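You operate a simulated robot arm through the tools that you are given. There is no shell and no other tool.

You are at the controls of a simulated robot arm. One attempt, no reset.

## Task
Swap the cone on the brown winder for the blue one and wind the black spool full.
Fine: the new cone stands on the cream bench, the old one goes on its middle; the full spool goes in the small red bin. Set down upright: grey cone, what you pick out.
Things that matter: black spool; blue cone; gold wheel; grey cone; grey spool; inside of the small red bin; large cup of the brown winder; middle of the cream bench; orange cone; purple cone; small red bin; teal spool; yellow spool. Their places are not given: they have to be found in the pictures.

Only the result counts: the job must be done as asked and must still hold three seconds after the hand-in. Knocking over, shifting, dropping, spilling or breaking anything else fails it.

## Robot
A 7-joint arm with a two-finger parallel gripper, fixed in place. Base frame: the origin is at the foot of the arm, x ahead of it, y to its left, z up; the work surface is at about z = 80. Units: cm, degrees, N and s.
Its first joint turns from -149.0 to 149.0 degrees. Payload 3.43 kg.
Tool frame: the origin (TCP) lies between the finger pads and is the grasp point; the fingertips stand 3 cm ahead of it; z points along the fingers, y is the line along which they close. Largest opening 9.4 cm; finger width 2.8, thickness 1; the body of the gripper, 5 by 9.6 cm, starts 5.5 cm behind the TCP.
Orientation is that of the tool frame in the base frame, as a unit quaternion [x, y, z, w]. With the fingers straight down and closing along the base's y, the tool's x points along the base's -x, its y along +y and its z along -z.

## Interface
- The arm moves only by the tool move_arm. Its argument "increments" is a list of rows, each an object (a shift or turn left out is 0, a gripper value left out holds the last) with "offset": the shift along the base's x, y, z in cm, a list of three; "dr": the turn, a rotation vector about the base's x, y, z in degrees, a list of three; "fingers": the opening in per cent of the stroke, from 0 (shut) to 100 (fully open). In form: [{"offset": [dx, dy, dz], "dr": [ax, ay, az], "fingers": fingers}, ...]. A call has 1 to 20 rows; each row is the pose to reach, as a shift and turn from the pose commanded when the call began. A row lasts 0.2 s, in which the tool goes at most 5 cm and 8.6 degrees; a call with a longer step from one row to the next is refused whole, and so is a gripper value outside its range. Where a pose cannot be reached the arm comes as near as it can. A force on the tool above 40 N (or 10 N above the force at the start of the call, whichever is more), or a blocked arm, ends the call early, and 0.2 s more pass. Each finger travels about 4.5 cm/s and halts on what it meets, pressing with about 36 N; the grip force reading is that of the motor and also rises with nothing between the fingers. The clock runs only during rows and for 0.2 s after the last one: add rows that repeat a pose to give the fingers time. It gives the time, the measured TCP pose, the force on the tool (base axes), the opening and the grip force at its end, in the units of the frame above (readings bear some noise), with the torque about the TCP (base axes, N m) and any sound that the robot's microphone picked up.
- Cameras (640 x 400 px; columns grow to the right, rows downward): "scene" is fixed at [4.91, 50.16, 139.41]; the picture's right is [0.77, -0.64, 0.00], its down [-0.38, -0.45, -0.81] and it looks along [0.52, 0.62, -0.59] (base axes); focal length 268 px, centre (320, 200). "wrist" rides on the gripper at [7.6, 1.4, -10.2] in the tool frame; the picture's right is [-0.18, 0.98, 0.00], its down [-0.75, -0.14, -0.64] and it looks along [-0.63, -0.12, 0.77] (tool axes); focal length 243 px, centre (320, 200).
- grab_frame(camera): a new picture of that camera. No time passes.
- locate(camera, pixels): for up to 12 pixels [column, row] of the newest picture of that camera ("zoom" is the newest enlarged one), the place [x, y, z] in the base frame of the surface seen there, good to about 0.2 cm. No time passes.
- close_up(camera, box): a new picture of the part [left, top, right, bottom] of that camera's present view, enlarged. No time passes.
- hand_in(): hands the job in; it is judged then, once.

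Open the gripper and draw the arm clear of the work before you hand the job in, unless the task says otherwise.

The tools are called after "Emit:" as a command line: name --argument value ..., lists and objects as JSON in quotes. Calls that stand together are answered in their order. move_arm: Moves the arm, as the interface text tells. Its arguments: {"type":"object","properties":{"increments":{"type":"array","items":{"type":"object","properties":{"offset":{"type":"array","items":{"type":"number"}},"dr":{"type":"array","items":{"type":"number"}},"fingers":{"type":"number"}}}}},"required":["increments"]} The other tools are called the same way: grab_frame (camera) takes a picture; locate (camera, pixels) gives the place of the surface under pixels of a picture; close_up (camera, box) takes an enlarged picture of a part of a camera's view; hand_in () hands the job in.

At the start:

```text
time_s: 0.0
tool_pos: [29.83, 73.2, 114.98]
tcp_rot: [0.0, 1.0, 0.001, 0.0]
contact_force: [0.0, -0.5, 0.2]
ft_torque: [-0.03, -0.04, -0.01]
grip_width: 9.39
gripper_force: 0.2
```

scene: 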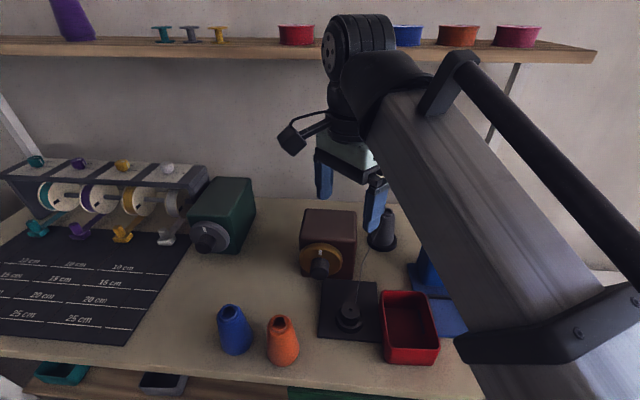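
wrist: 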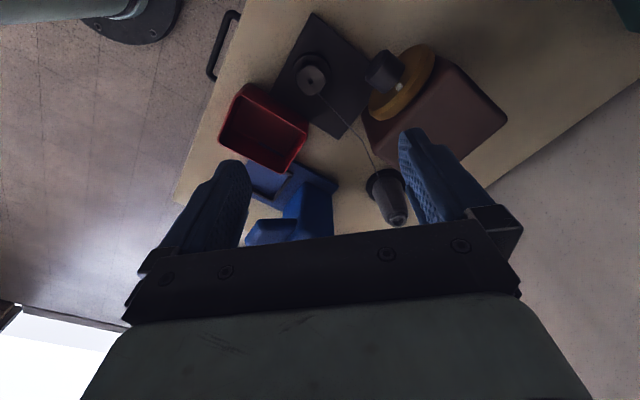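

I start by looking at the scene more closely: the brown winder at about (328,245), cones at (235,330) and (282,340), the bin at (408,330), and the black plate at (348,310).

Emit:
close_up --camera "scene" --box '[280, 190, 480, 380]'

Emit:
close_up --camera "wrist" --box '[200, 0, 540, 250]'

Emit:
close_up --camera "scene" --box '[0, 140, 300, 400]'

```text
2.11 times, centred on (380, 285) of scene
```

zoom: 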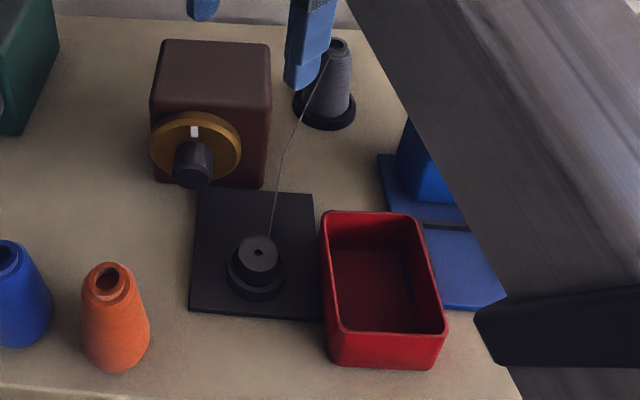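

```text
1.60 times, centred on (370, 125) of wrist
```

zoom: 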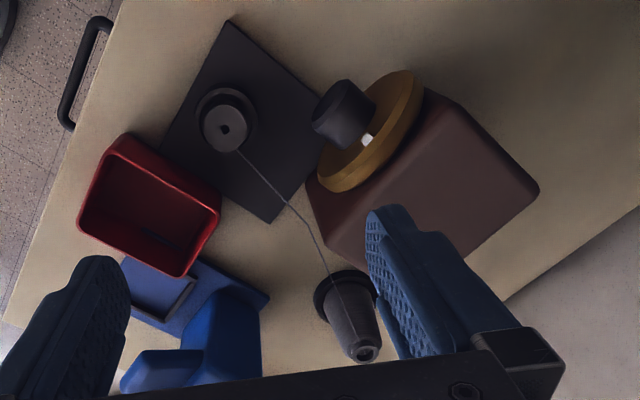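

```text
1.54 times, centred on (150, 270) of scene
```

zoom: 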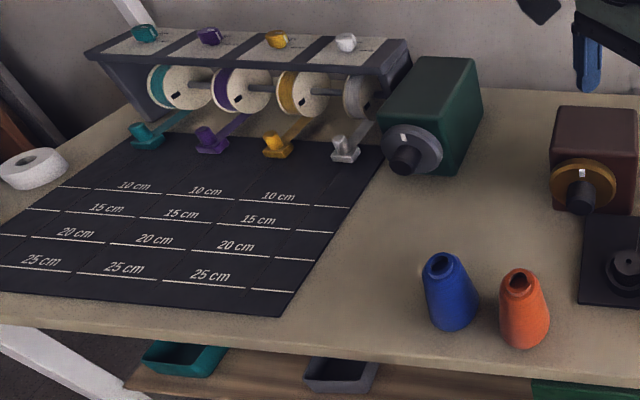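

I'll measure the main objects in the scene picture: cones, winder, wheel, plate, bin and bench corners.

Emit:
grab_frame --camera "scene"

Emit:
locate --camera "scene" --pixels '[[230, 309], [236, 350], [281, 321], [284, 360], [348, 309], [348, 325], [322, 285], [333, 190], [385, 245], [383, 215], [322, 244], [304, 256]]'

Emit:
locate --camera "scene" --pixels '[[383, 293], [427, 292], [438, 348], [384, 361], [408, 320], [320, 282], [375, 283], [319, 336], [372, 341], [446, 320], [422, 280], [260, 290]]'

Emit:
locate --camera "scene" --pixels '[[163, 34], [191, 33], [218, 33], [75, 18], [302, 212], [354, 213], [355, 278], [303, 274], [0, 347], [470, 392], [277, 245], [200, 300]]'

```text
taken
```

scene: 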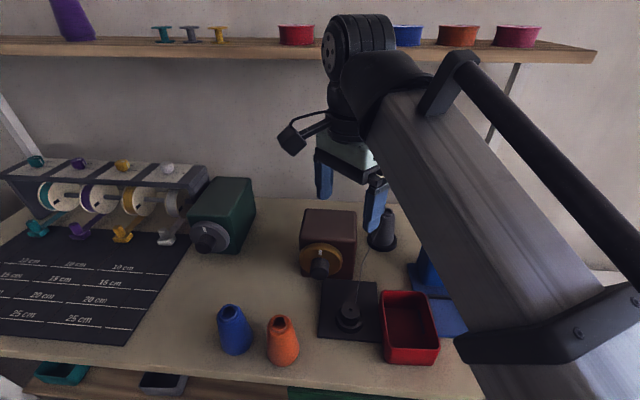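

```text
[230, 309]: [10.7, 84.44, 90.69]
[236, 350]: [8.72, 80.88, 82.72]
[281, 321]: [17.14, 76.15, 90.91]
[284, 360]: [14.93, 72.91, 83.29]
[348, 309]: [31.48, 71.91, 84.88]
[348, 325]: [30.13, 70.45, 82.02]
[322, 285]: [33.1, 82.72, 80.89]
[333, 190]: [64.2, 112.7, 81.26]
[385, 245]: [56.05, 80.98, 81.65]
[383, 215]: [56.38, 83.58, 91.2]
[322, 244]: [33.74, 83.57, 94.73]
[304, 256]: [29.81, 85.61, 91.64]
```

```text
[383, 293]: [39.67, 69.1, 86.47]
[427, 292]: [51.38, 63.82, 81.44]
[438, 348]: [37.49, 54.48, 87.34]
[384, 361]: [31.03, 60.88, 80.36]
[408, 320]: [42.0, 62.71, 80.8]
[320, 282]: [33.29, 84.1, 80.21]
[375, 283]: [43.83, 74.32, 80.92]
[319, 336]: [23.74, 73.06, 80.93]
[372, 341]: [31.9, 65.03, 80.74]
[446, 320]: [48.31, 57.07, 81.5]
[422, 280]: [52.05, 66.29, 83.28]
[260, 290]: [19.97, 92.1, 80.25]
```

```text
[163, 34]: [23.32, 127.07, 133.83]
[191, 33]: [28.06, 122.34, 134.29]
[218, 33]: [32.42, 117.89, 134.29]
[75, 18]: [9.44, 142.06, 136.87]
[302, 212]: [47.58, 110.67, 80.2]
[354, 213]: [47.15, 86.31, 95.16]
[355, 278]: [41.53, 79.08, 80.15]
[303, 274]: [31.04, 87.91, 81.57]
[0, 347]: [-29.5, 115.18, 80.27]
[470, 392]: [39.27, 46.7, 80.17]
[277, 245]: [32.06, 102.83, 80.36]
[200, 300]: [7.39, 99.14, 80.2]
```

I'm zooming in on the plate and its spool, the wheel, and the grey cone to understand what each part is.

Emit:
close_up --camera "scene" --box '[310, 270, 390, 350]'

Emit:
close_up --camera "scene" --box '[285, 200, 405, 290]'

Emit:
close_up --camera "wrist" --box '[280, 20, 480, 140]'

Emit:
close_up --camera "wrist" --box '[220, 110, 420, 250]'

Emit:
close_up --camera "scene" --box '[200, 280, 320, 380]'

```text
5.00 times, centred on (350, 310) of scene
```

zoom: 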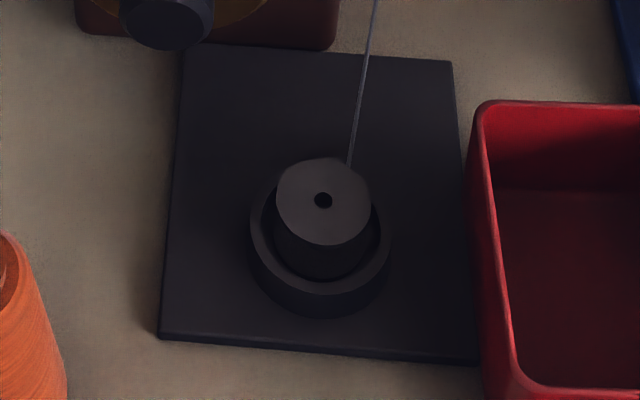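

```text
4.44 times, centred on (345, 245) of scene
```

zoom: 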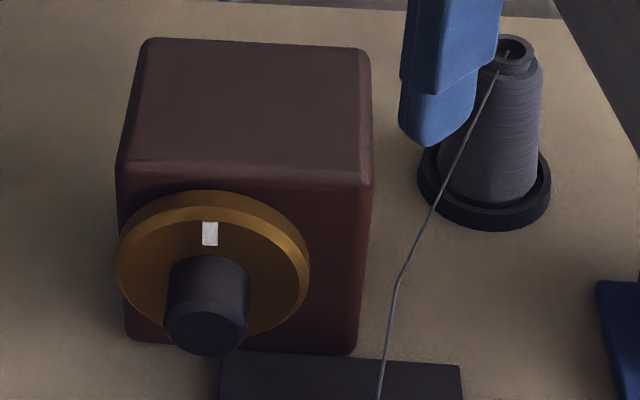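

```text
3.20 times, centred on (380, 80) of wrist
```

zoom: 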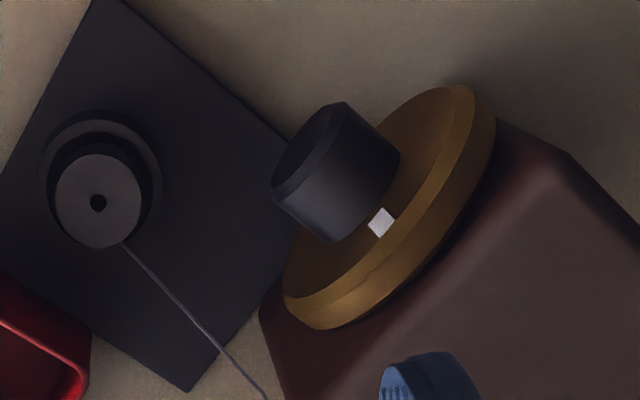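

```text
2.86 times, centred on (320, 180) of wrist
```

zoom: 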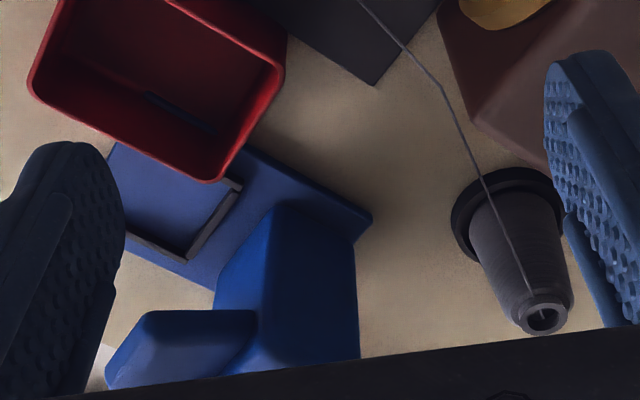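

```text
4.00 times, centred on (260, 330) of scene
```

zoom: 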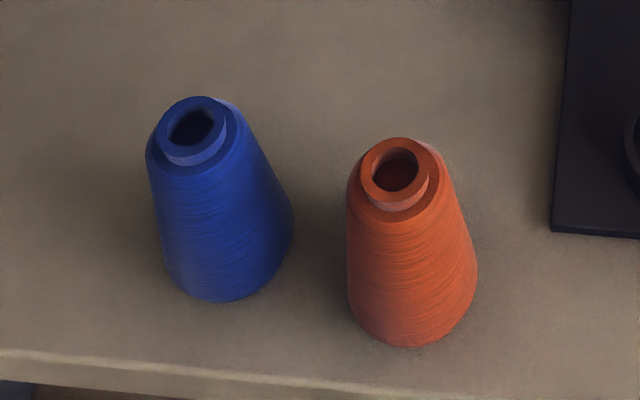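

The black spool sits in a small cup on the plate, and the wheel has a coaxial dark knob with a white mark above it. I'll measure knob, wheel and cup points accurately in zoomed pictures.

Emit:
close_up --camera "scene" --box '[285, 200, 405, 290]'

Emit:
locate --camera "zoom" --pixels '[[205, 330], [180, 325], [230, 335], [205, 348], [205, 312], [210, 233], [135, 270], [290, 270], [210, 270], [240, 315], [175, 300], [270, 320]]'

Emit:
locate --camera "zoom" --pixels '[[510, 45], [500, 52], [505, 38], [525, 60], [480, 205], [485, 220], [540, 190], [430, 180], [545, 170], [150, 45], [365, 60], [360, 175]]'

```text
4.44 times, centred on (345, 245) of scene
```

zoom: 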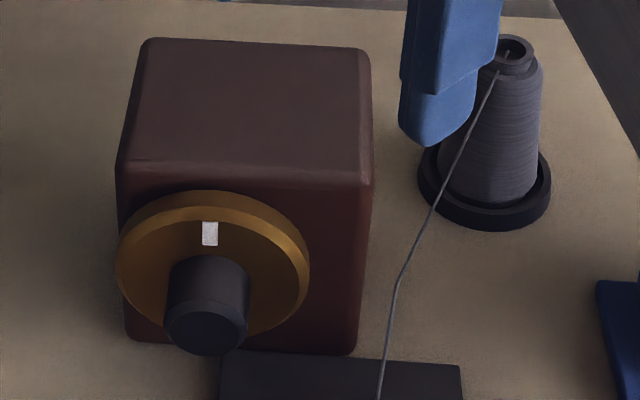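

```text
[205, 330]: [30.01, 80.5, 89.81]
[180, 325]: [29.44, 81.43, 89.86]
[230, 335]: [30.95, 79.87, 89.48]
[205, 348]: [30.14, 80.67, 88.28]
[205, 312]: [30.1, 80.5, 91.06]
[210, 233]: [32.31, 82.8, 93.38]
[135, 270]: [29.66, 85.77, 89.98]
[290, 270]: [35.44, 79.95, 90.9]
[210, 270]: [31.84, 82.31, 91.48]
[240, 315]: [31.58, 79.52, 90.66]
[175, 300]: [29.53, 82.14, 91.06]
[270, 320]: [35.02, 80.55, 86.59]
```

```text
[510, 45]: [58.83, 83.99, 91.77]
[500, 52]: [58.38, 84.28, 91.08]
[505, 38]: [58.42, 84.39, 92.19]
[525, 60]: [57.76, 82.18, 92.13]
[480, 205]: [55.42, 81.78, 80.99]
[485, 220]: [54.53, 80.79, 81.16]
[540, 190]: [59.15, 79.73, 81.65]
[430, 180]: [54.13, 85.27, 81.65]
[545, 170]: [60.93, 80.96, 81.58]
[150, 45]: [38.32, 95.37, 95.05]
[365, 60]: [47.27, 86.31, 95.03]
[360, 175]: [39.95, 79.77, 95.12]
```

Next I find the extent of the cream bench, so I can get its middle, by measuring edge points on the left, the right and the back.

Emit:
close_up --camera "scene" --box '[0, 140, 160, 240]'

Emit:
close_up --camera "scene" --box '[480, 220, 640, 320]'

Emit:
locate --camera "scene" --pixels '[[280, 192], [280, 198], [280, 202], [400, 210], [10, 225], [20, 218], [30, 212], [100, 352], [300, 374], [400, 385], [590, 275], [600, 290]]'

Emit:
locate --camera "wrist" --pixels '[[185, 175], [240, 20], [215, 90], [260, 10], [560, 140], [520, 175], [620, 95], [345, 215], [290, 220], [330, 180], [270, 180], [175, 205]]'

```text
4.00 times, centred on (80, 190) of scene
```

zoom: 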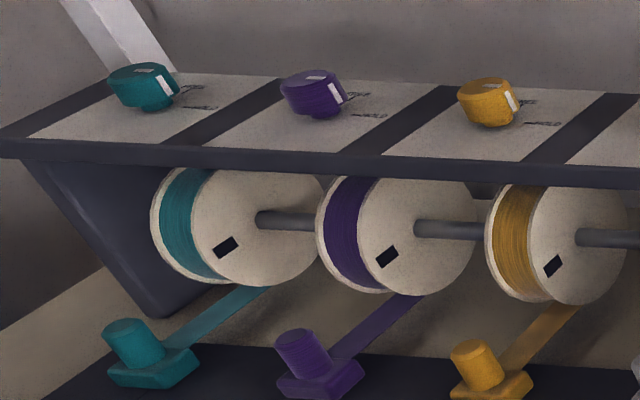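

```text
4.00 times, centred on (560, 270) of scene
```

zoom: 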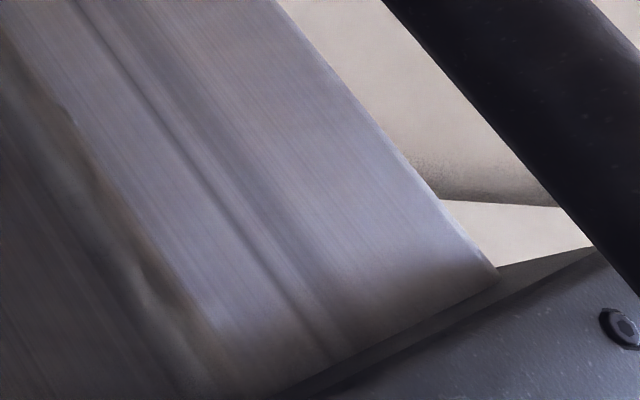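

```text
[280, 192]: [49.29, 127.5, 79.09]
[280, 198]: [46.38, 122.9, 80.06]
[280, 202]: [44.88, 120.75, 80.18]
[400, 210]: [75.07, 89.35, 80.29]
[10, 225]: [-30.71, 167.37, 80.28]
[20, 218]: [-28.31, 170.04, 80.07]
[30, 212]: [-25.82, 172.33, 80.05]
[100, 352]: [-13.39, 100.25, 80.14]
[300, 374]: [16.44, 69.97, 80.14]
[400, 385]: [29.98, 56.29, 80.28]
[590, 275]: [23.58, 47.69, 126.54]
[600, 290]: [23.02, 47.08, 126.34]
```

```text
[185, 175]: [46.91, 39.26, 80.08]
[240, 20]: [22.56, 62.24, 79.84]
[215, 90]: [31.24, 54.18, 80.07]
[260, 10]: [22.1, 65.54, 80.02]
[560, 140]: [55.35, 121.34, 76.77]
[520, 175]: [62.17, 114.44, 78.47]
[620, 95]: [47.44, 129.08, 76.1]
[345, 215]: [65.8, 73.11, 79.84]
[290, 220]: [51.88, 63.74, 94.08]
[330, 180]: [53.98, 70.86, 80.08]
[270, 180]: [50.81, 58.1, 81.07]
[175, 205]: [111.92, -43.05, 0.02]
```

The bench runs from about n=60 to n=120 across its depth and starts near its left end at (-28,170). I'll swing the arm left and turn the wrist by 45° to line up with the bench, which also uncovers the right side for the scene camera.

Emit:
move_arm --increments '[{"offset": [-2, 1, 1], "dr": [0, 0, 8]}, {"offset": [-5, 2.5, 2], "dr": [0, 0, 16]}, {"offset": [-8, 4, 3], "dr": [0, 0, 24]}, {"offset": [-12, 5, 4], "dr": [0, 0, 32]}, {"offset": [-16, 6, 5], "dr": [0, 0, 40]}, {"offset": [-20, 7, 5], "dr": [0, 0, 45]}, {"offset": [-20, 7, 5], "dr": [0, 0, 45]}]'

Emit:
grab_frame --camera "scene"

Emit:
grab_frame --camera "wrist"

```text
time_s: 1.6
tool_pos: [9.78, 80.55, 119.07]
tcp_rot: [-0.384, 0.923, 0.006, 0.003]
contact_force: [0.0, 0.1, -0.3]
ft_torque: [-0.03, -0.04, 0.02]
grip_width: 9.4
gripper_force: 0.1
out of reach, approached as far as the arm can: row 4, 5, 6, 7
```

```text
taken
```

scene: 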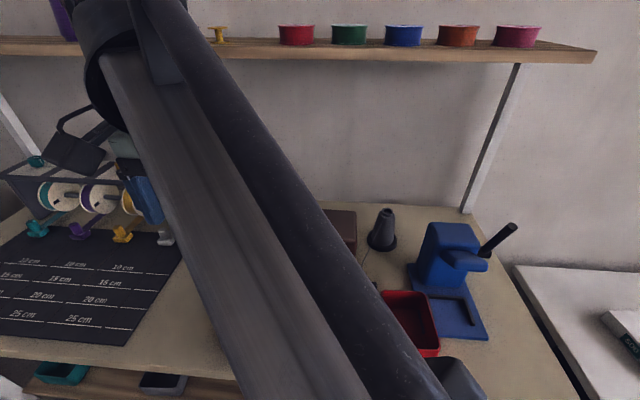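

```text
taken
```

wrist: 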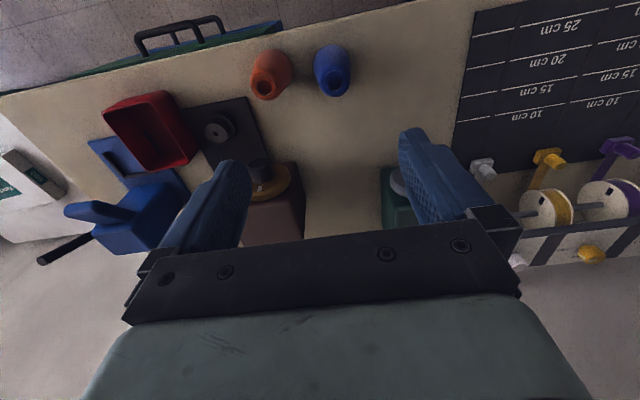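

Now the right end of the bench is visible, its edge running from about (470,210) to (580,395). I'll measure the bench corners and the blue press beside the bin.

Emit:
locate --camera "scene" --pixels '[[465, 214], [500, 270], [540, 330], [570, 385], [510, 270], [560, 345], [385, 208], [385, 213], [384, 243], [384, 249], [371, 240], [397, 240]]'

Emit:
locate --camera "wrist" --pixels '[[330, 165], [350, 130], [400, 100], [385, 170], [430, 120], [445, 60], [440, 150], [340, 200], [395, 185], [332, 78], [262, 88], [218, 125]]'

Emit:
close_up --camera "scene" --box '[340, 190, 540, 370]'

```text
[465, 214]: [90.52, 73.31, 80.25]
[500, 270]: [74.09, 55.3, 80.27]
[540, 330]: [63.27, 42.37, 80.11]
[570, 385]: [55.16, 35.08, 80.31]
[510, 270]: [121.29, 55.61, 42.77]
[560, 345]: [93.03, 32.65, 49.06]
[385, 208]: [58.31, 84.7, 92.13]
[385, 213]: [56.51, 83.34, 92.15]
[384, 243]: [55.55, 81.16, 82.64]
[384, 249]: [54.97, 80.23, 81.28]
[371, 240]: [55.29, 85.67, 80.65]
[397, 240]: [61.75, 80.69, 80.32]
```

```text
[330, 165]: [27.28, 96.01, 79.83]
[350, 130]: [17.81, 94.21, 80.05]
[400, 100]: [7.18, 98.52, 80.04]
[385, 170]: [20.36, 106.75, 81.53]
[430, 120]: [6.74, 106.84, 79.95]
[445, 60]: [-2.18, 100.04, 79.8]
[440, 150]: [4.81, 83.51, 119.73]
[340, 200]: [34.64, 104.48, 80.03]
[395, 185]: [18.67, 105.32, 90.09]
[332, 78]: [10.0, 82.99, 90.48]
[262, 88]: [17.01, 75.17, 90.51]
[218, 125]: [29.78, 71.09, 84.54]
```

```text
2.22 times, centred on (440, 280) of scene
```

zoom: 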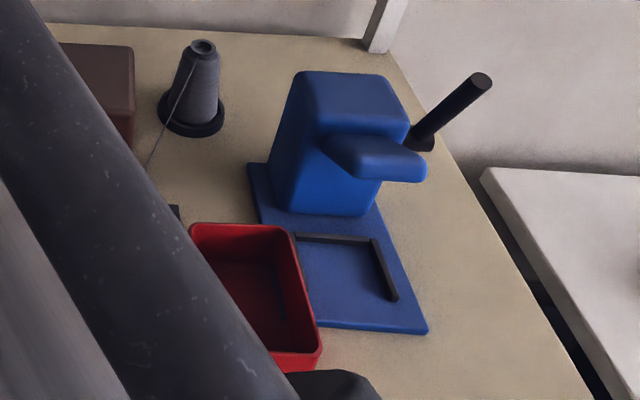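

The bench spans roughly 155 cm by 60 cm, and the grey cone stands in its large cup near (57.9, 83.4) with its top at z≈92. I'll swing over toward it with the tool tilted outward 25°, since it is about 101 cm from the base.

Emit:
move_arm --increments '[{"offset": [4.2, -0.6, -1.5], "dr": [1.9, -1.6, 1.0]}, {"offset": [8.6, -1.2, -3], "dr": [3.9, -3.2, 2.0]}, {"offset": [13.0, -1.8, -4.5], "dr": [5.9, -4.9, 3.0]}, {"offset": [17.4, -2.4, -6], "dr": [7.9, -6.6, 4.1]}, {"offset": [21.8, -3.0, -7.5], "dr": [9.8, -8.2, 5.1]}, {"offset": [26.2, -3.6, -9], "dr": [11.8, -9.9, 6.2]}, {"offset": [30.6, -4.2, -10], "dr": [13.8, -11.5, 7.2]}, {"offset": [34.8, -4.6, -11], "dr": [15.6, -13.0, 8.2]}, {"offset": [38.6, -5.0, -12], "dr": [17.4, -14.6, 9.1]}, {"offset": [42.0, -5.2, -12], "dr": [19.2, -16.06, 10.04]}, {"offset": [42.0, -5.2, -12], "dr": [19.2, -16.06, 10.04]}]'

Emit:
grab_frame --camera "wrist"

Emit:
grab_frame --camera "scene"

```text
time_s: 4.0
tool_pos: [51.84, 75.35, 107.01]
tcp_rot: [-0.454, 0.865, 0.101, 0.191]
contact_force: [-0.5, -1.1, -0.5]
ft_torque: [0.02, 0.02, 0.0]
grip_width: 9.42
gripper_force: 0.1
```

```text
taken
```

wrist: 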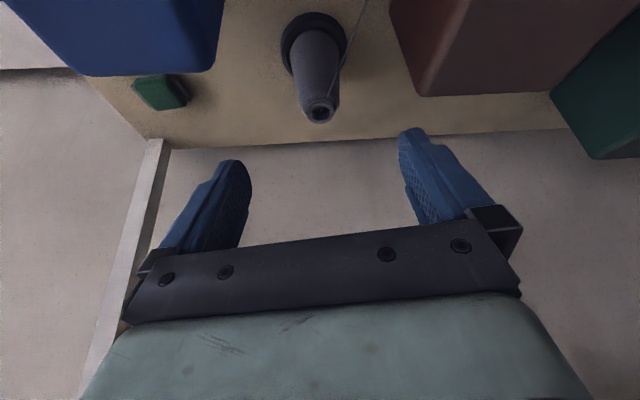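

```text
taken
```

scene: 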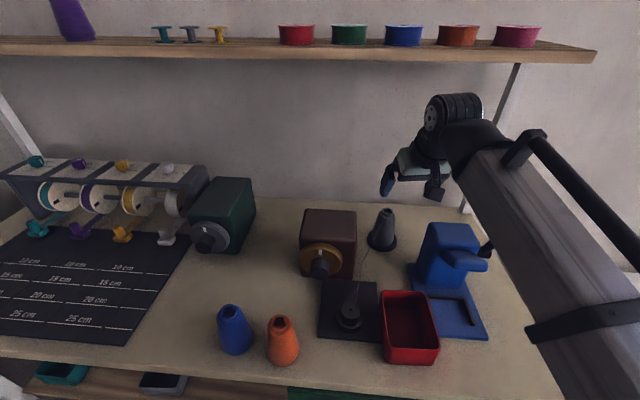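

The scene view is now unobstructed. I'll measure the grey cone and its cup from both cameras, plus the green winder, the mat edge and the free bench area near (240,280).

Emit:
locate --camera "scene" --pixels '[[205, 246], [197, 247], [213, 250], [228, 240], [218, 252], [190, 260], [170, 290], [130, 345], [187, 246], [253, 235], [235, 252], [255, 200]]'

Emit:
close_up --camera "wrist" --box '[250, 0, 410, 130]'

Emit:
close_up --camera "scene" --box '[350, 195, 430, 260]'

Emit:
close_up --camera "scene" --box '[130, 170, 330, 300]'

```text
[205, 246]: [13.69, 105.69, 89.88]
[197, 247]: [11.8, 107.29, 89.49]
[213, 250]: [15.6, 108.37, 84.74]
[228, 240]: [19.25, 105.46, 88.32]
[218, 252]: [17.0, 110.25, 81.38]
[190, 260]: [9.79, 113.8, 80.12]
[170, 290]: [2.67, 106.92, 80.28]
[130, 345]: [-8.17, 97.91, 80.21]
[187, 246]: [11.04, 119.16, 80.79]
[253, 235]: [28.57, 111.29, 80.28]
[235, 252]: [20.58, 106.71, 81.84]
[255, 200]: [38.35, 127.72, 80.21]
```

```text
3.08 times, centred on (330, 65) of wrist
```

zoom: 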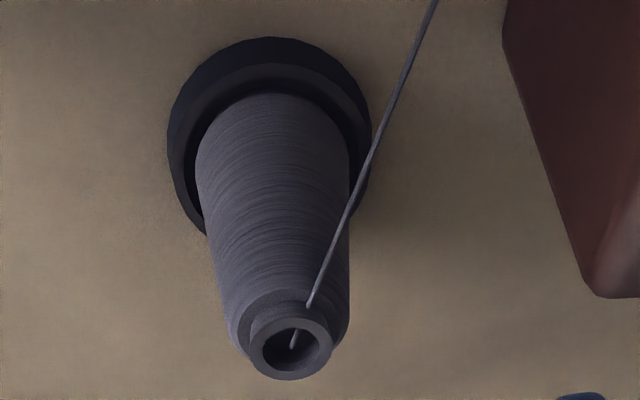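

```text
6.15 times, centred on (390, 228) of scene
```

zoom: 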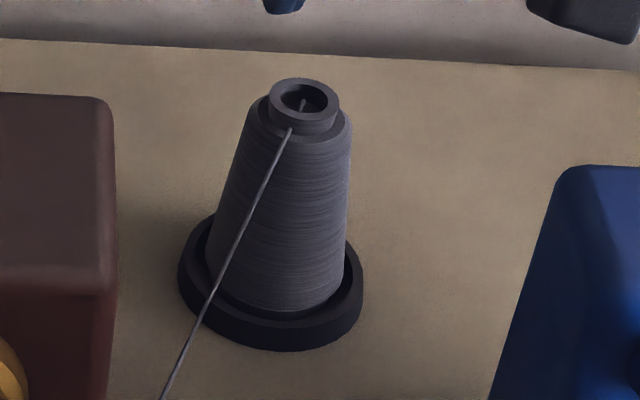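

```text
3.08 times, centred on (230, 235) of scene
```

zoom: 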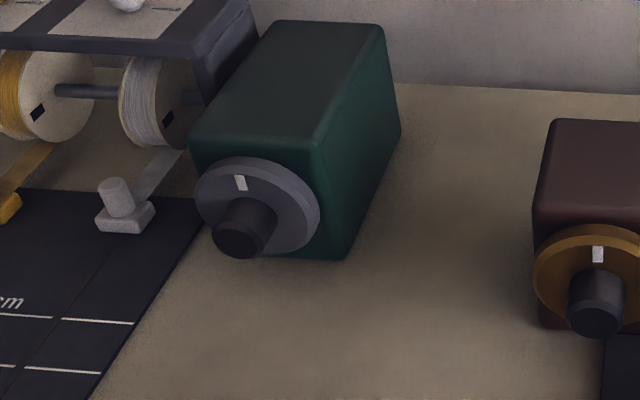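

Grey cone axis comes out near (57.4, 83.2). I'll refine it with points on its top ring and cup rim in an enlarged wrist view.

Emit:
close_up --camera "wrist" --box '[250, 0, 410, 130]'

Emit:
locate --camera "zoom" --pixels '[[256, 343], [326, 343], [291, 374], [291, 316], [275, 320], [308, 320], [185, 130], [360, 130], [270, 55], [200, 170], [345, 170], [275, 200]]'

Emit:
close_up --camera "scene" --box '[350, 195, 430, 260]'

Emit:
locate --camera "zoom" --pixels '[[272, 100], [336, 102], [304, 81], [304, 118], [185, 265], [357, 270], [270, 330], [225, 215], [345, 200], [280, 250], [210, 230], [350, 235]]'

```text
3.08 times, centred on (330, 65) of wrist
```

zoom: 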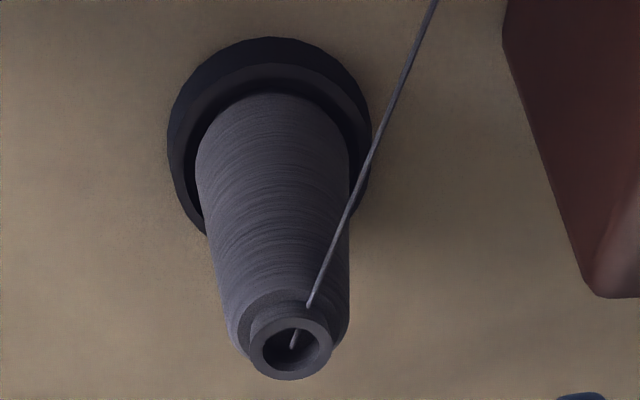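

```text
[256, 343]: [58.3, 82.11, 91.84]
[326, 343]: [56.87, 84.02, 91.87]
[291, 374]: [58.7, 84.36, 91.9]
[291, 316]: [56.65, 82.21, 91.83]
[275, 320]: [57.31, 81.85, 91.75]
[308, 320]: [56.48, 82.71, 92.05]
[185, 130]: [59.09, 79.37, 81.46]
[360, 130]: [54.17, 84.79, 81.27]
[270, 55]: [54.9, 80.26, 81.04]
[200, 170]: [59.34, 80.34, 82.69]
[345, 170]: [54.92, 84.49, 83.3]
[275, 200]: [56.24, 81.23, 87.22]
```

```text
6.15 times, centred on (390, 228) of scene
```

zoom: 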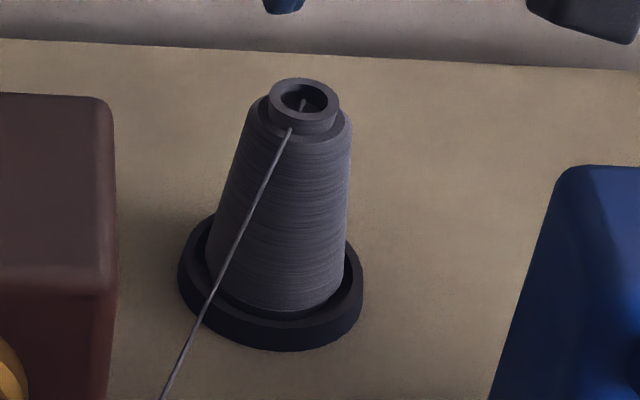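

```text
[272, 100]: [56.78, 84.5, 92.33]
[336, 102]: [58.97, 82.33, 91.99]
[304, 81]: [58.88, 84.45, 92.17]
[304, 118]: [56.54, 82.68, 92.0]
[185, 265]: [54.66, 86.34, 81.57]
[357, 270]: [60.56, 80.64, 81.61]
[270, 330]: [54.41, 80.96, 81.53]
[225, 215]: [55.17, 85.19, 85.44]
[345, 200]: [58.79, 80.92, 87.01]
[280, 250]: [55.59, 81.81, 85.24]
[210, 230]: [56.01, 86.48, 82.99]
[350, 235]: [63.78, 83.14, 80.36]
```

The grey cone's axis is at about (57.7, 83.3) with its top at z≈92.0 and the cup rim at z≈81.6. I'll come down along the tool axis to a point just above it and check the alignment.

Emit:
move_arm --increments '[{"offset": [1.0, 1.5, -4], "fingers": 100}, {"offset": [2.2, 3.1, -8]}, {"offset": [3.3, 4.6, -11.5]}, {"offset": [3.6, 5.0, -12.5]}]'

Emit:
grab_frame --camera "wrist"

Emit:
close_up --camera "scene" --box '[330, 120, 490, 260]'

```text
time_s: 5.0
tool_pos: [55.47, 80.46, 94.58]
tcp_rot: [-0.452, 0.865, 0.1, 0.192]
contact_force: [-0.9, -0.5, -0.5]
ft_torque: [0.03, 0.01, 0.02]
grip_width: 9.42
gripper_force: 0.1
```

```text
taken
```

wrist: 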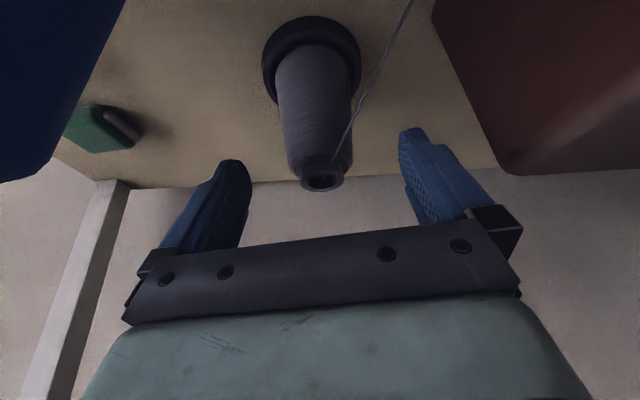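

```text
2.86 times, centred on (410, 190) of scene
```

zoom: 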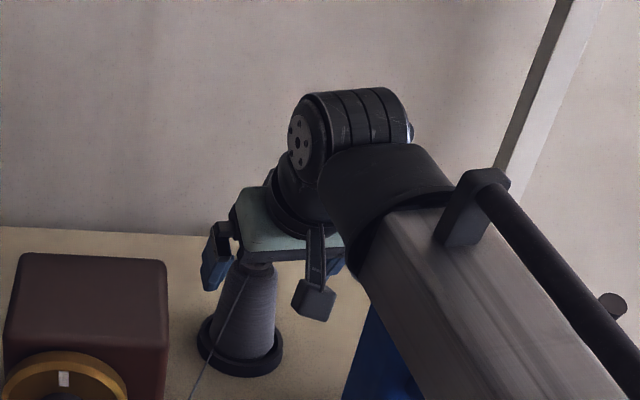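

The cone top at (322,180) lies centred between the two fingers. I'll continue down to z≈87.8 and close on the cone.

Emit:
move_arm --increments '[{"offset": [0.9, 1.2, -2.5]}, {"offset": [1.7, 2.2, -5.0]}, {"offset": [2.3, 2.9, -6.75]}, {"offset": [2.3, 2.9, -6.75]}]'

Emit:
grab_frame --camera "wrist"

Emit:
close_up --camera "scene" --box '[330, 160, 450, 260]'

```text
time_s: 6.0
tool_pos: [57.71, 83.21, 87.76]
tcp_rot: [-0.452, 0.865, 0.101, 0.192]
contact_force: [-1.2, -0.2, 0.4]
ft_torque: [-0.03, -0.02, -0.02]
grip_width: 9.41
gripper_force: 0.1
```

```text
taken
```

wrist: 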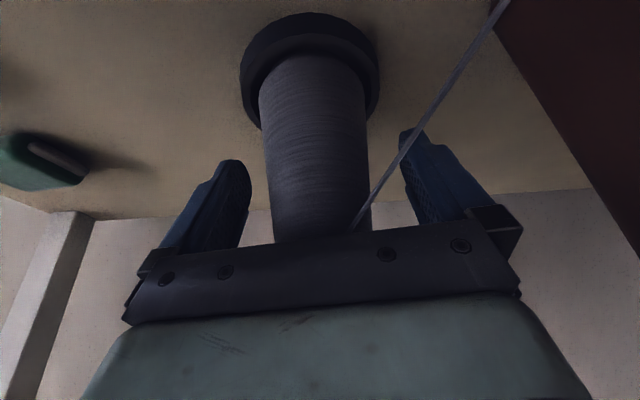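

```text
4.00 times, centred on (390, 210) of scene
```

zoom: 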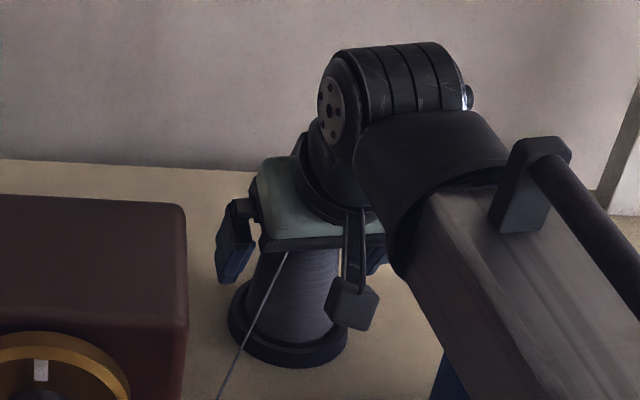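

The cone is centred at about column 318 between the pads, with the palm just above its top. I'll close the fingers and hold.

Emit:
move_arm --increments '[{"offset": [0, 0, 0], "fingers": 0}, {"offset": [0, 0, 0], "fingers": 0}, {"offset": [0, 0, 0], "fingers": 0}, {"offset": [0, 0, 0], "fingers": 0}, {"offset": [0, 0, 0], "fingers": 0}]'

Emit:
grab_frame --camera "wrist"

```text
time_s: 7.2
tool_pos: [57.6, 83.15, 87.81]
tcp_rot: [-0.452, 0.865, 0.101, 0.191]
contact_force: [0.6, -0.2, 0.4]
ft_torque: [-0.02, -0.04, -0.01]
grip_width: 5.8
gripper_force: 35.8
```

```text
taken
```

wrist: 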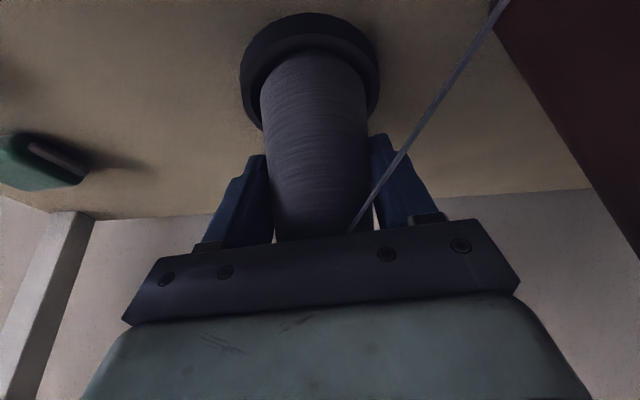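

Gripped at 5.8 cm width with 36 N. I'll lift straight up, slowly at first.

Emit:
move_arm --increments '[{"offset": [0, 0, 0.7], "fingers": 0}, {"offset": [0, 0, 1.6]}, {"offset": [0, 0, 3]}, {"offset": [0, 0, 5]}, {"offset": [0, 0, 7.5]}, {"offset": [0, 0, 9.5]}, {"offset": [0, 0, 9.5]}]'

Emit:
grab_frame --camera "wrist"

Emit:
grab_frame --camera "scene"

```text
time_s: 8.8
tool_pos: [57.67, 83.33, 97.49]
tcp_rot: [-0.452, 0.865, 0.1, 0.192]
contact_force: [-0.1, 0.6, -1.1]
ft_torque: [0.0, 0.0, -0.01]
grip_width: 5.22
gripper_force: 36.3
```

```text
taken
```

wrist: 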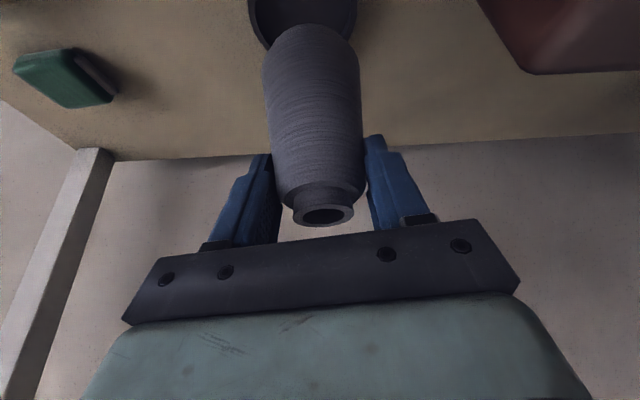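

```text
taken
```

scene: 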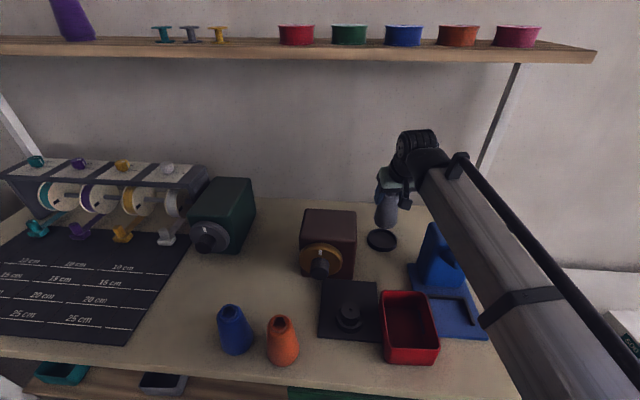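

The thread is released, but the cone slid down about 2 cm in the grip, with the width now at 5.2. I'll look closely at how it hangs before moving on.

Emit:
close_up --camera "scene" --box '[350, 160, 430, 260]'

Emit:
close_up --camera "wrist" --box '[220, 0, 420, 240]'

```text
4.00 times, centred on (390, 210) of scene
```

zoom: 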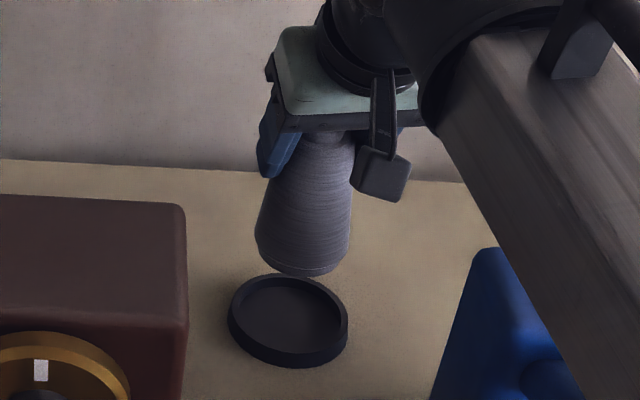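

```text
1.67 times, centred on (320, 120) of wrist
```

zoom: 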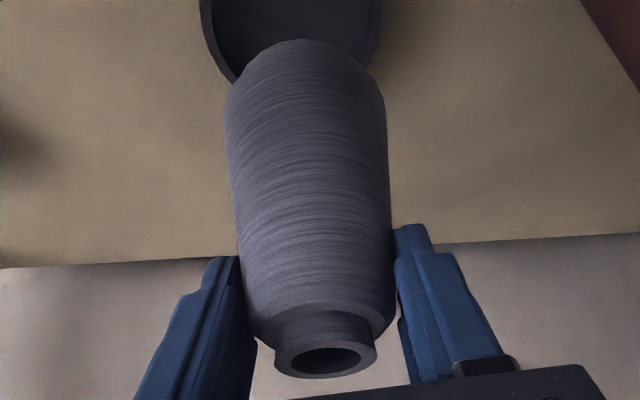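

The cone may have tilted slightly in the pads. I'll measure its lower edge and check over a short hold whether it is still slipping.

Emit:
move_arm --increments '[{"offset": [0, 0, 0], "fingers": 0}, {"offset": [0, 0, 0], "fingers": 0}]'

Emit:
close_up --camera "scene" --box '[350, 160, 430, 260]'

Emit:
locate --camera "zoom" --pixels '[[302, 265], [270, 250], [340, 255], [302, 270], [300, 200], [315, 150], [260, 230], [350, 225], [285, 320], [240, 300], [340, 325], [330, 200]]'

Emit:
close_up --camera "wrist" --box '[220, 0, 420, 240]'

Emit:
locate --camera "zoom" --pixels '[[278, 355], [373, 352], [330, 375], [330, 340], [310, 300], [310, 240], [310, 180], [310, 120], [305, 60], [240, 110], [380, 110], [305, 45]]'

```text
time_s: 9.4
tool_pos: [57.71, 83.2, 97.39]
tcp_rot: [-0.452, 0.865, 0.1, 0.191]
contact_force: [0.3, 0.5, -1.8]
ft_torque: [0.0, 0.0, 0.02]
grip_width: 5.22
gripper_force: 35.8
```

```text
4.00 times, centred on (390, 210) of scene
```

zoom: 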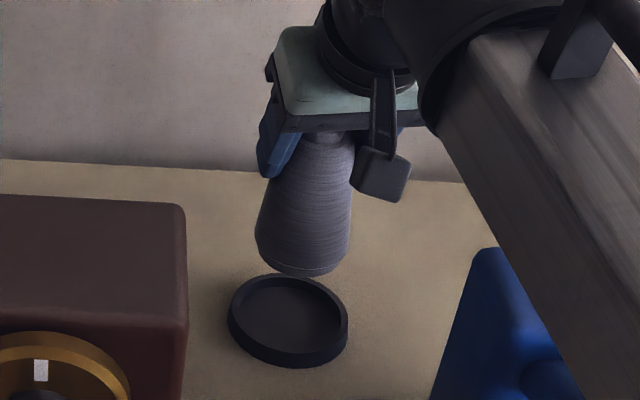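

```text
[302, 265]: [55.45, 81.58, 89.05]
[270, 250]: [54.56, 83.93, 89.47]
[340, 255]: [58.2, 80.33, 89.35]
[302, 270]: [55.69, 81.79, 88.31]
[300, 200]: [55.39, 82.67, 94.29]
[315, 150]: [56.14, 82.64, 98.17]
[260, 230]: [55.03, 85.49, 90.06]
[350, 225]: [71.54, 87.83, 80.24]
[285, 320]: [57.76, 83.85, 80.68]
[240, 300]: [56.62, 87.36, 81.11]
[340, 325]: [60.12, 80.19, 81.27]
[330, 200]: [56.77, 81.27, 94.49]
```

```text
1.67 times, centred on (320, 120) of wrist
```

zoom: 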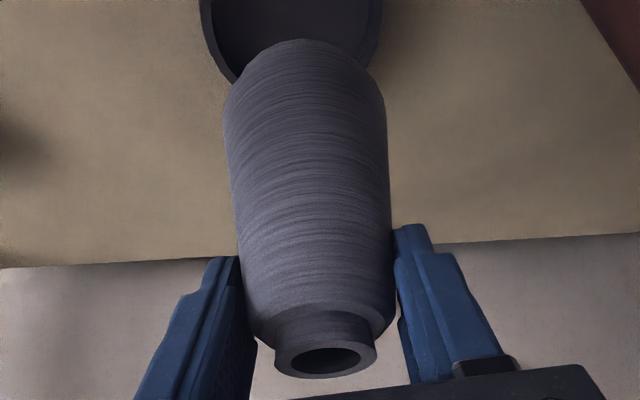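

```text
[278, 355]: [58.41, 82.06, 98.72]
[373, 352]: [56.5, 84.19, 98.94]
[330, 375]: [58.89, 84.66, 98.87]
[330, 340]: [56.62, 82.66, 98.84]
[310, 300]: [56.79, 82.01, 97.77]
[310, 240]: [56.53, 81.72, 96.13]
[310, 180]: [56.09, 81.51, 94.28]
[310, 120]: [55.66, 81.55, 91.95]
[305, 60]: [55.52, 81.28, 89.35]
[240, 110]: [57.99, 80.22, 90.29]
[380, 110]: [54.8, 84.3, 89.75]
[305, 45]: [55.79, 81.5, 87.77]
```

The cone's top ring is level at z≈98.85, so it hangs upright and is no longer slipping. Before carrying it away I'll check the height of the blue press beside the path.

Emit:
grab_frame --camera "scene"

Emit:
locate --camera "scene" --pixels '[[433, 228], [445, 240], [425, 260], [455, 262], [420, 285], [440, 275], [230, 306], [222, 312], [239, 311], [230, 319], [232, 352], [218, 345]]'

```text
taken
```

scene: 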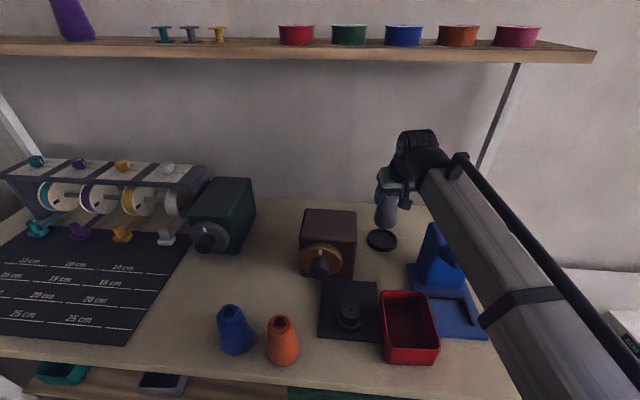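

```text
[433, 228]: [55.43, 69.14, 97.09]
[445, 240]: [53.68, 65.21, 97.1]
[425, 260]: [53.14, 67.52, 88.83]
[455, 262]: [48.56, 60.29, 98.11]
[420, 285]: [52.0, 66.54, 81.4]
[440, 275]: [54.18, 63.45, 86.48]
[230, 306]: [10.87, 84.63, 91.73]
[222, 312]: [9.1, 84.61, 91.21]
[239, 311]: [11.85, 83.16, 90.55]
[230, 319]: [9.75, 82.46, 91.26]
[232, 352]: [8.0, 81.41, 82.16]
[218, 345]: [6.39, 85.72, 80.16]
```

The press top is at z≈97 with its left side near t=-10, so I'll rise while retracting and then swing left in a slow arc at z≈108. That keeps the cone bottom above the brown winder (top 95).

Emit:
move_arm --increments '[{"offset": [-0.75, -1.04, 1.7], "dr": [0, 0, 0], "fingers": 0}, {"offset": [-1.6, -2.27, 3.9], "dr": [0, 0, 0]}, {"offset": [-3.02, -3.72, 6.2], "dr": [0, 0, 0.2]}, {"offset": [-5.39, -5.14, 8.2], "dr": [0, 0, 0.9]}, {"offset": [-8.11, -6.34, 9.7], "dr": [0, 0, 1.9]}, {"offset": [-11.31, -7.28, 10.7], "dr": [0, 0, 3.3]}, {"offset": [-14.19, -7.32, 10.7], "dr": [0, 0, 4.9]}, {"offset": [-17.07, -6.88, 10.7], "dr": [0, 0, 6.7]}, {"offset": [-19.85, -6.02, 10.7], "dr": [0, 0, 8.6]}, {"offset": [-22.43, -4.81, 10.7], "dr": [0, 0, 10.5]}, {"offset": [-25.04, -3.68, 10.7], "dr": [0, 0, 12.4]}, {"offset": [-27.7, -2.64, 10.7], "dr": [0, 0, 14.3]}, {"offset": [-30.39, -1.7, 10.7], "dr": [0, 0, 16.2]}, {"offset": [-32.97, -0.36, 10.7], "dr": [0, 0, 18.1]}, {"offset": [-35.47, 1.39, 10.7], "dr": [0, 0, 20.0]}, {"offset": [-37.65, 3.47, 10.7], "dr": [0, 0, 21.7]}, {"offset": [-39.63, 5.43, 10.7], "dr": [0, 0, 23.2]}, {"offset": [-41.24, 6.75, 10.7], "dr": [0, 0, 24.35]}, {"offset": [-41.24, 6.75, 10.7], "dr": [0, 0, 24.35]}]'

Emit:
grab_frame --camera "wrist"

Emit:
grab_frame --camera "scene"

```text
time_s: 13.4
tool_pos: [16.54, 90.11, 108.25]
tcp_rot: [-0.626, 0.75, 0.139, 0.166]
contact_force: [0.3, -0.2, -1.3]
ft_torque: [-0.03, 0.0, 0.02]
grip_width: 5.21
gripper_force: 35.6
```

```text
taken
```

wrist: 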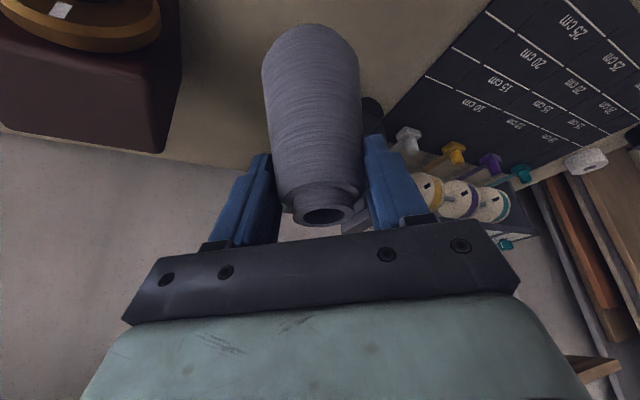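

```text
taken
```

scene: 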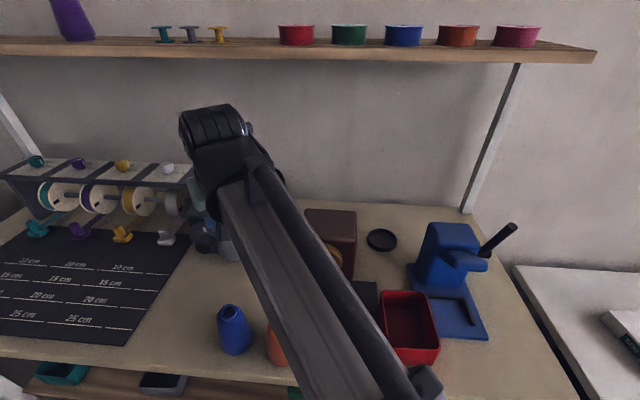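

The cone is still held at 5.21 cm. I'll check that its top ring is level before lowering.

Emit:
close_up --camera "wrist" --box '[220, 0, 420, 240]'

Emit:
locate --camera "zoom" --pixels '[[278, 355], [373, 352], [330, 375], [330, 340], [310, 240], [310, 120], [305, 60], [430, 165], [150, 200], [120, 60], [480, 60], [450, 190]]'

```text
1.67 times, centred on (320, 120) of wrist
```

zoom: 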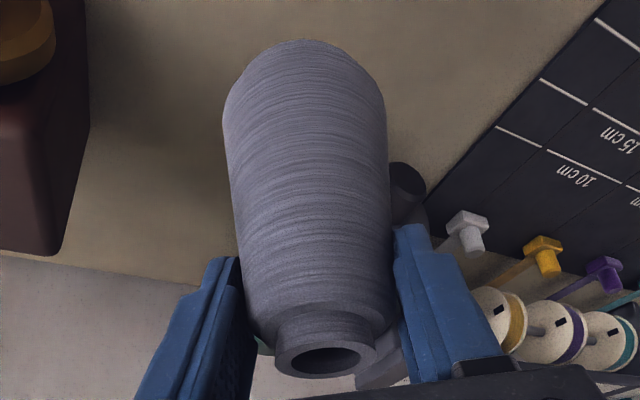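

```text
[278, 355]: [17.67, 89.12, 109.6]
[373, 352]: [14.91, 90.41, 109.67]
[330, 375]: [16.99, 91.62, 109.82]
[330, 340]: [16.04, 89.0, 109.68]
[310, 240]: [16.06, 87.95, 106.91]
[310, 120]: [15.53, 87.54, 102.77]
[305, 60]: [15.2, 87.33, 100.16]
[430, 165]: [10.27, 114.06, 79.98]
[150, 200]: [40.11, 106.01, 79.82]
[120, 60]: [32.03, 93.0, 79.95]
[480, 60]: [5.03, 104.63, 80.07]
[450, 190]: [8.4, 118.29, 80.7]
```

The ring is level at z≈109.7 and sits on the tool axis. I'll lower the cone toward (17.7, 96.9), stopping about 1.5 cm above the bench.

Emit:
move_arm --increments '[{"offset": [0.3, 1.6, -2.0], "fingers": 0}, {"offset": [0.6, 3.2, -4.5]}, {"offset": [0.9, 4.8, -7.2]}, {"offset": [1.1, 6.0, -10]}, {"offset": [1.26, 6.9, -12.5]}, {"offset": [1.26, 6.9, -14.8]}, {"offset": [1.26, 6.9, -16.3]}, {"offset": [1.26, 6.9, -16.3]}]'

Emit:
grab_frame --camera "wrist"

Emit:
close_up --camera "scene" --box '[170, 150, 330, 310]'

```text
time_s: 15.2
tool_pos: [17.73, 97.02, 91.87]
tcp_rot: [-0.625, 0.749, 0.139, 0.167]
contact_force: [0.7, 0.7, -1.0]
ft_torque: [-0.02, -0.03, -0.01]
grip_width: 5.21
gripper_force: 35.9
```

```text
taken
```

wrist: 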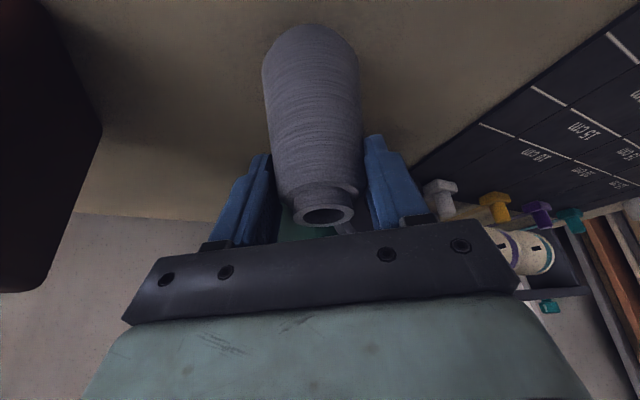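

```text
2.50 times, centred on (250, 230) of scene
```

zoom: 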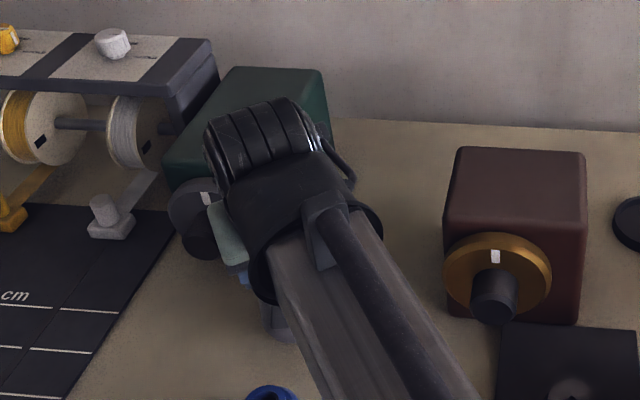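

Clear of the green winder and still upright. I'll lower in small steps until the bench takes the weight.

Emit:
move_arm --increments '[{"offset": [0, 0, -0.5], "fingers": 0}, {"offset": [0, 0, -1.0]}, {"offset": [0, 0, -1.4]}, {"offset": [0, 0, -1.7]}, {"offset": [0, 0, -1.9]}, {"offset": [0, 0, -1.9]}]'

Emit:
close_up --camera "wrist" --box '[220, 0, 420, 240]'

Emit:
locate --camera "zoom" --pixels '[[278, 355], [373, 352], [330, 375], [330, 340], [310, 240], [310, 120], [305, 60], [305, 35]]'

```text
time_s: 16.6
tool_pos: [17.7, 97.12, 90.06]
tcp_rot: [-0.625, 0.75, 0.139, 0.166]
contact_force: [-1.8, -1.1, 10.3]
ft_torque: [-0.2, 0.1, 0.01]
grip_width: 5.22
gripper_force: 36.4
```

```text
1.67 times, centred on (320, 120) of wrist
```

zoom: 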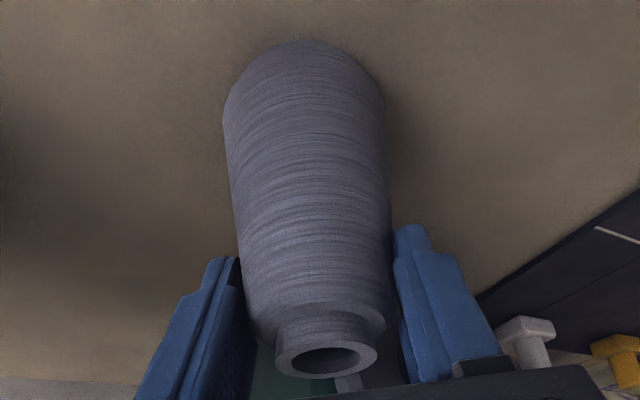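

```text
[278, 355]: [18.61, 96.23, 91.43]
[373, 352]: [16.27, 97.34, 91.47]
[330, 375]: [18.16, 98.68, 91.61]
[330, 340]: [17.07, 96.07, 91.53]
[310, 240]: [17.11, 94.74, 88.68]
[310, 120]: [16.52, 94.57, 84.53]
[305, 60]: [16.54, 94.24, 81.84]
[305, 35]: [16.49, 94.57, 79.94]
```

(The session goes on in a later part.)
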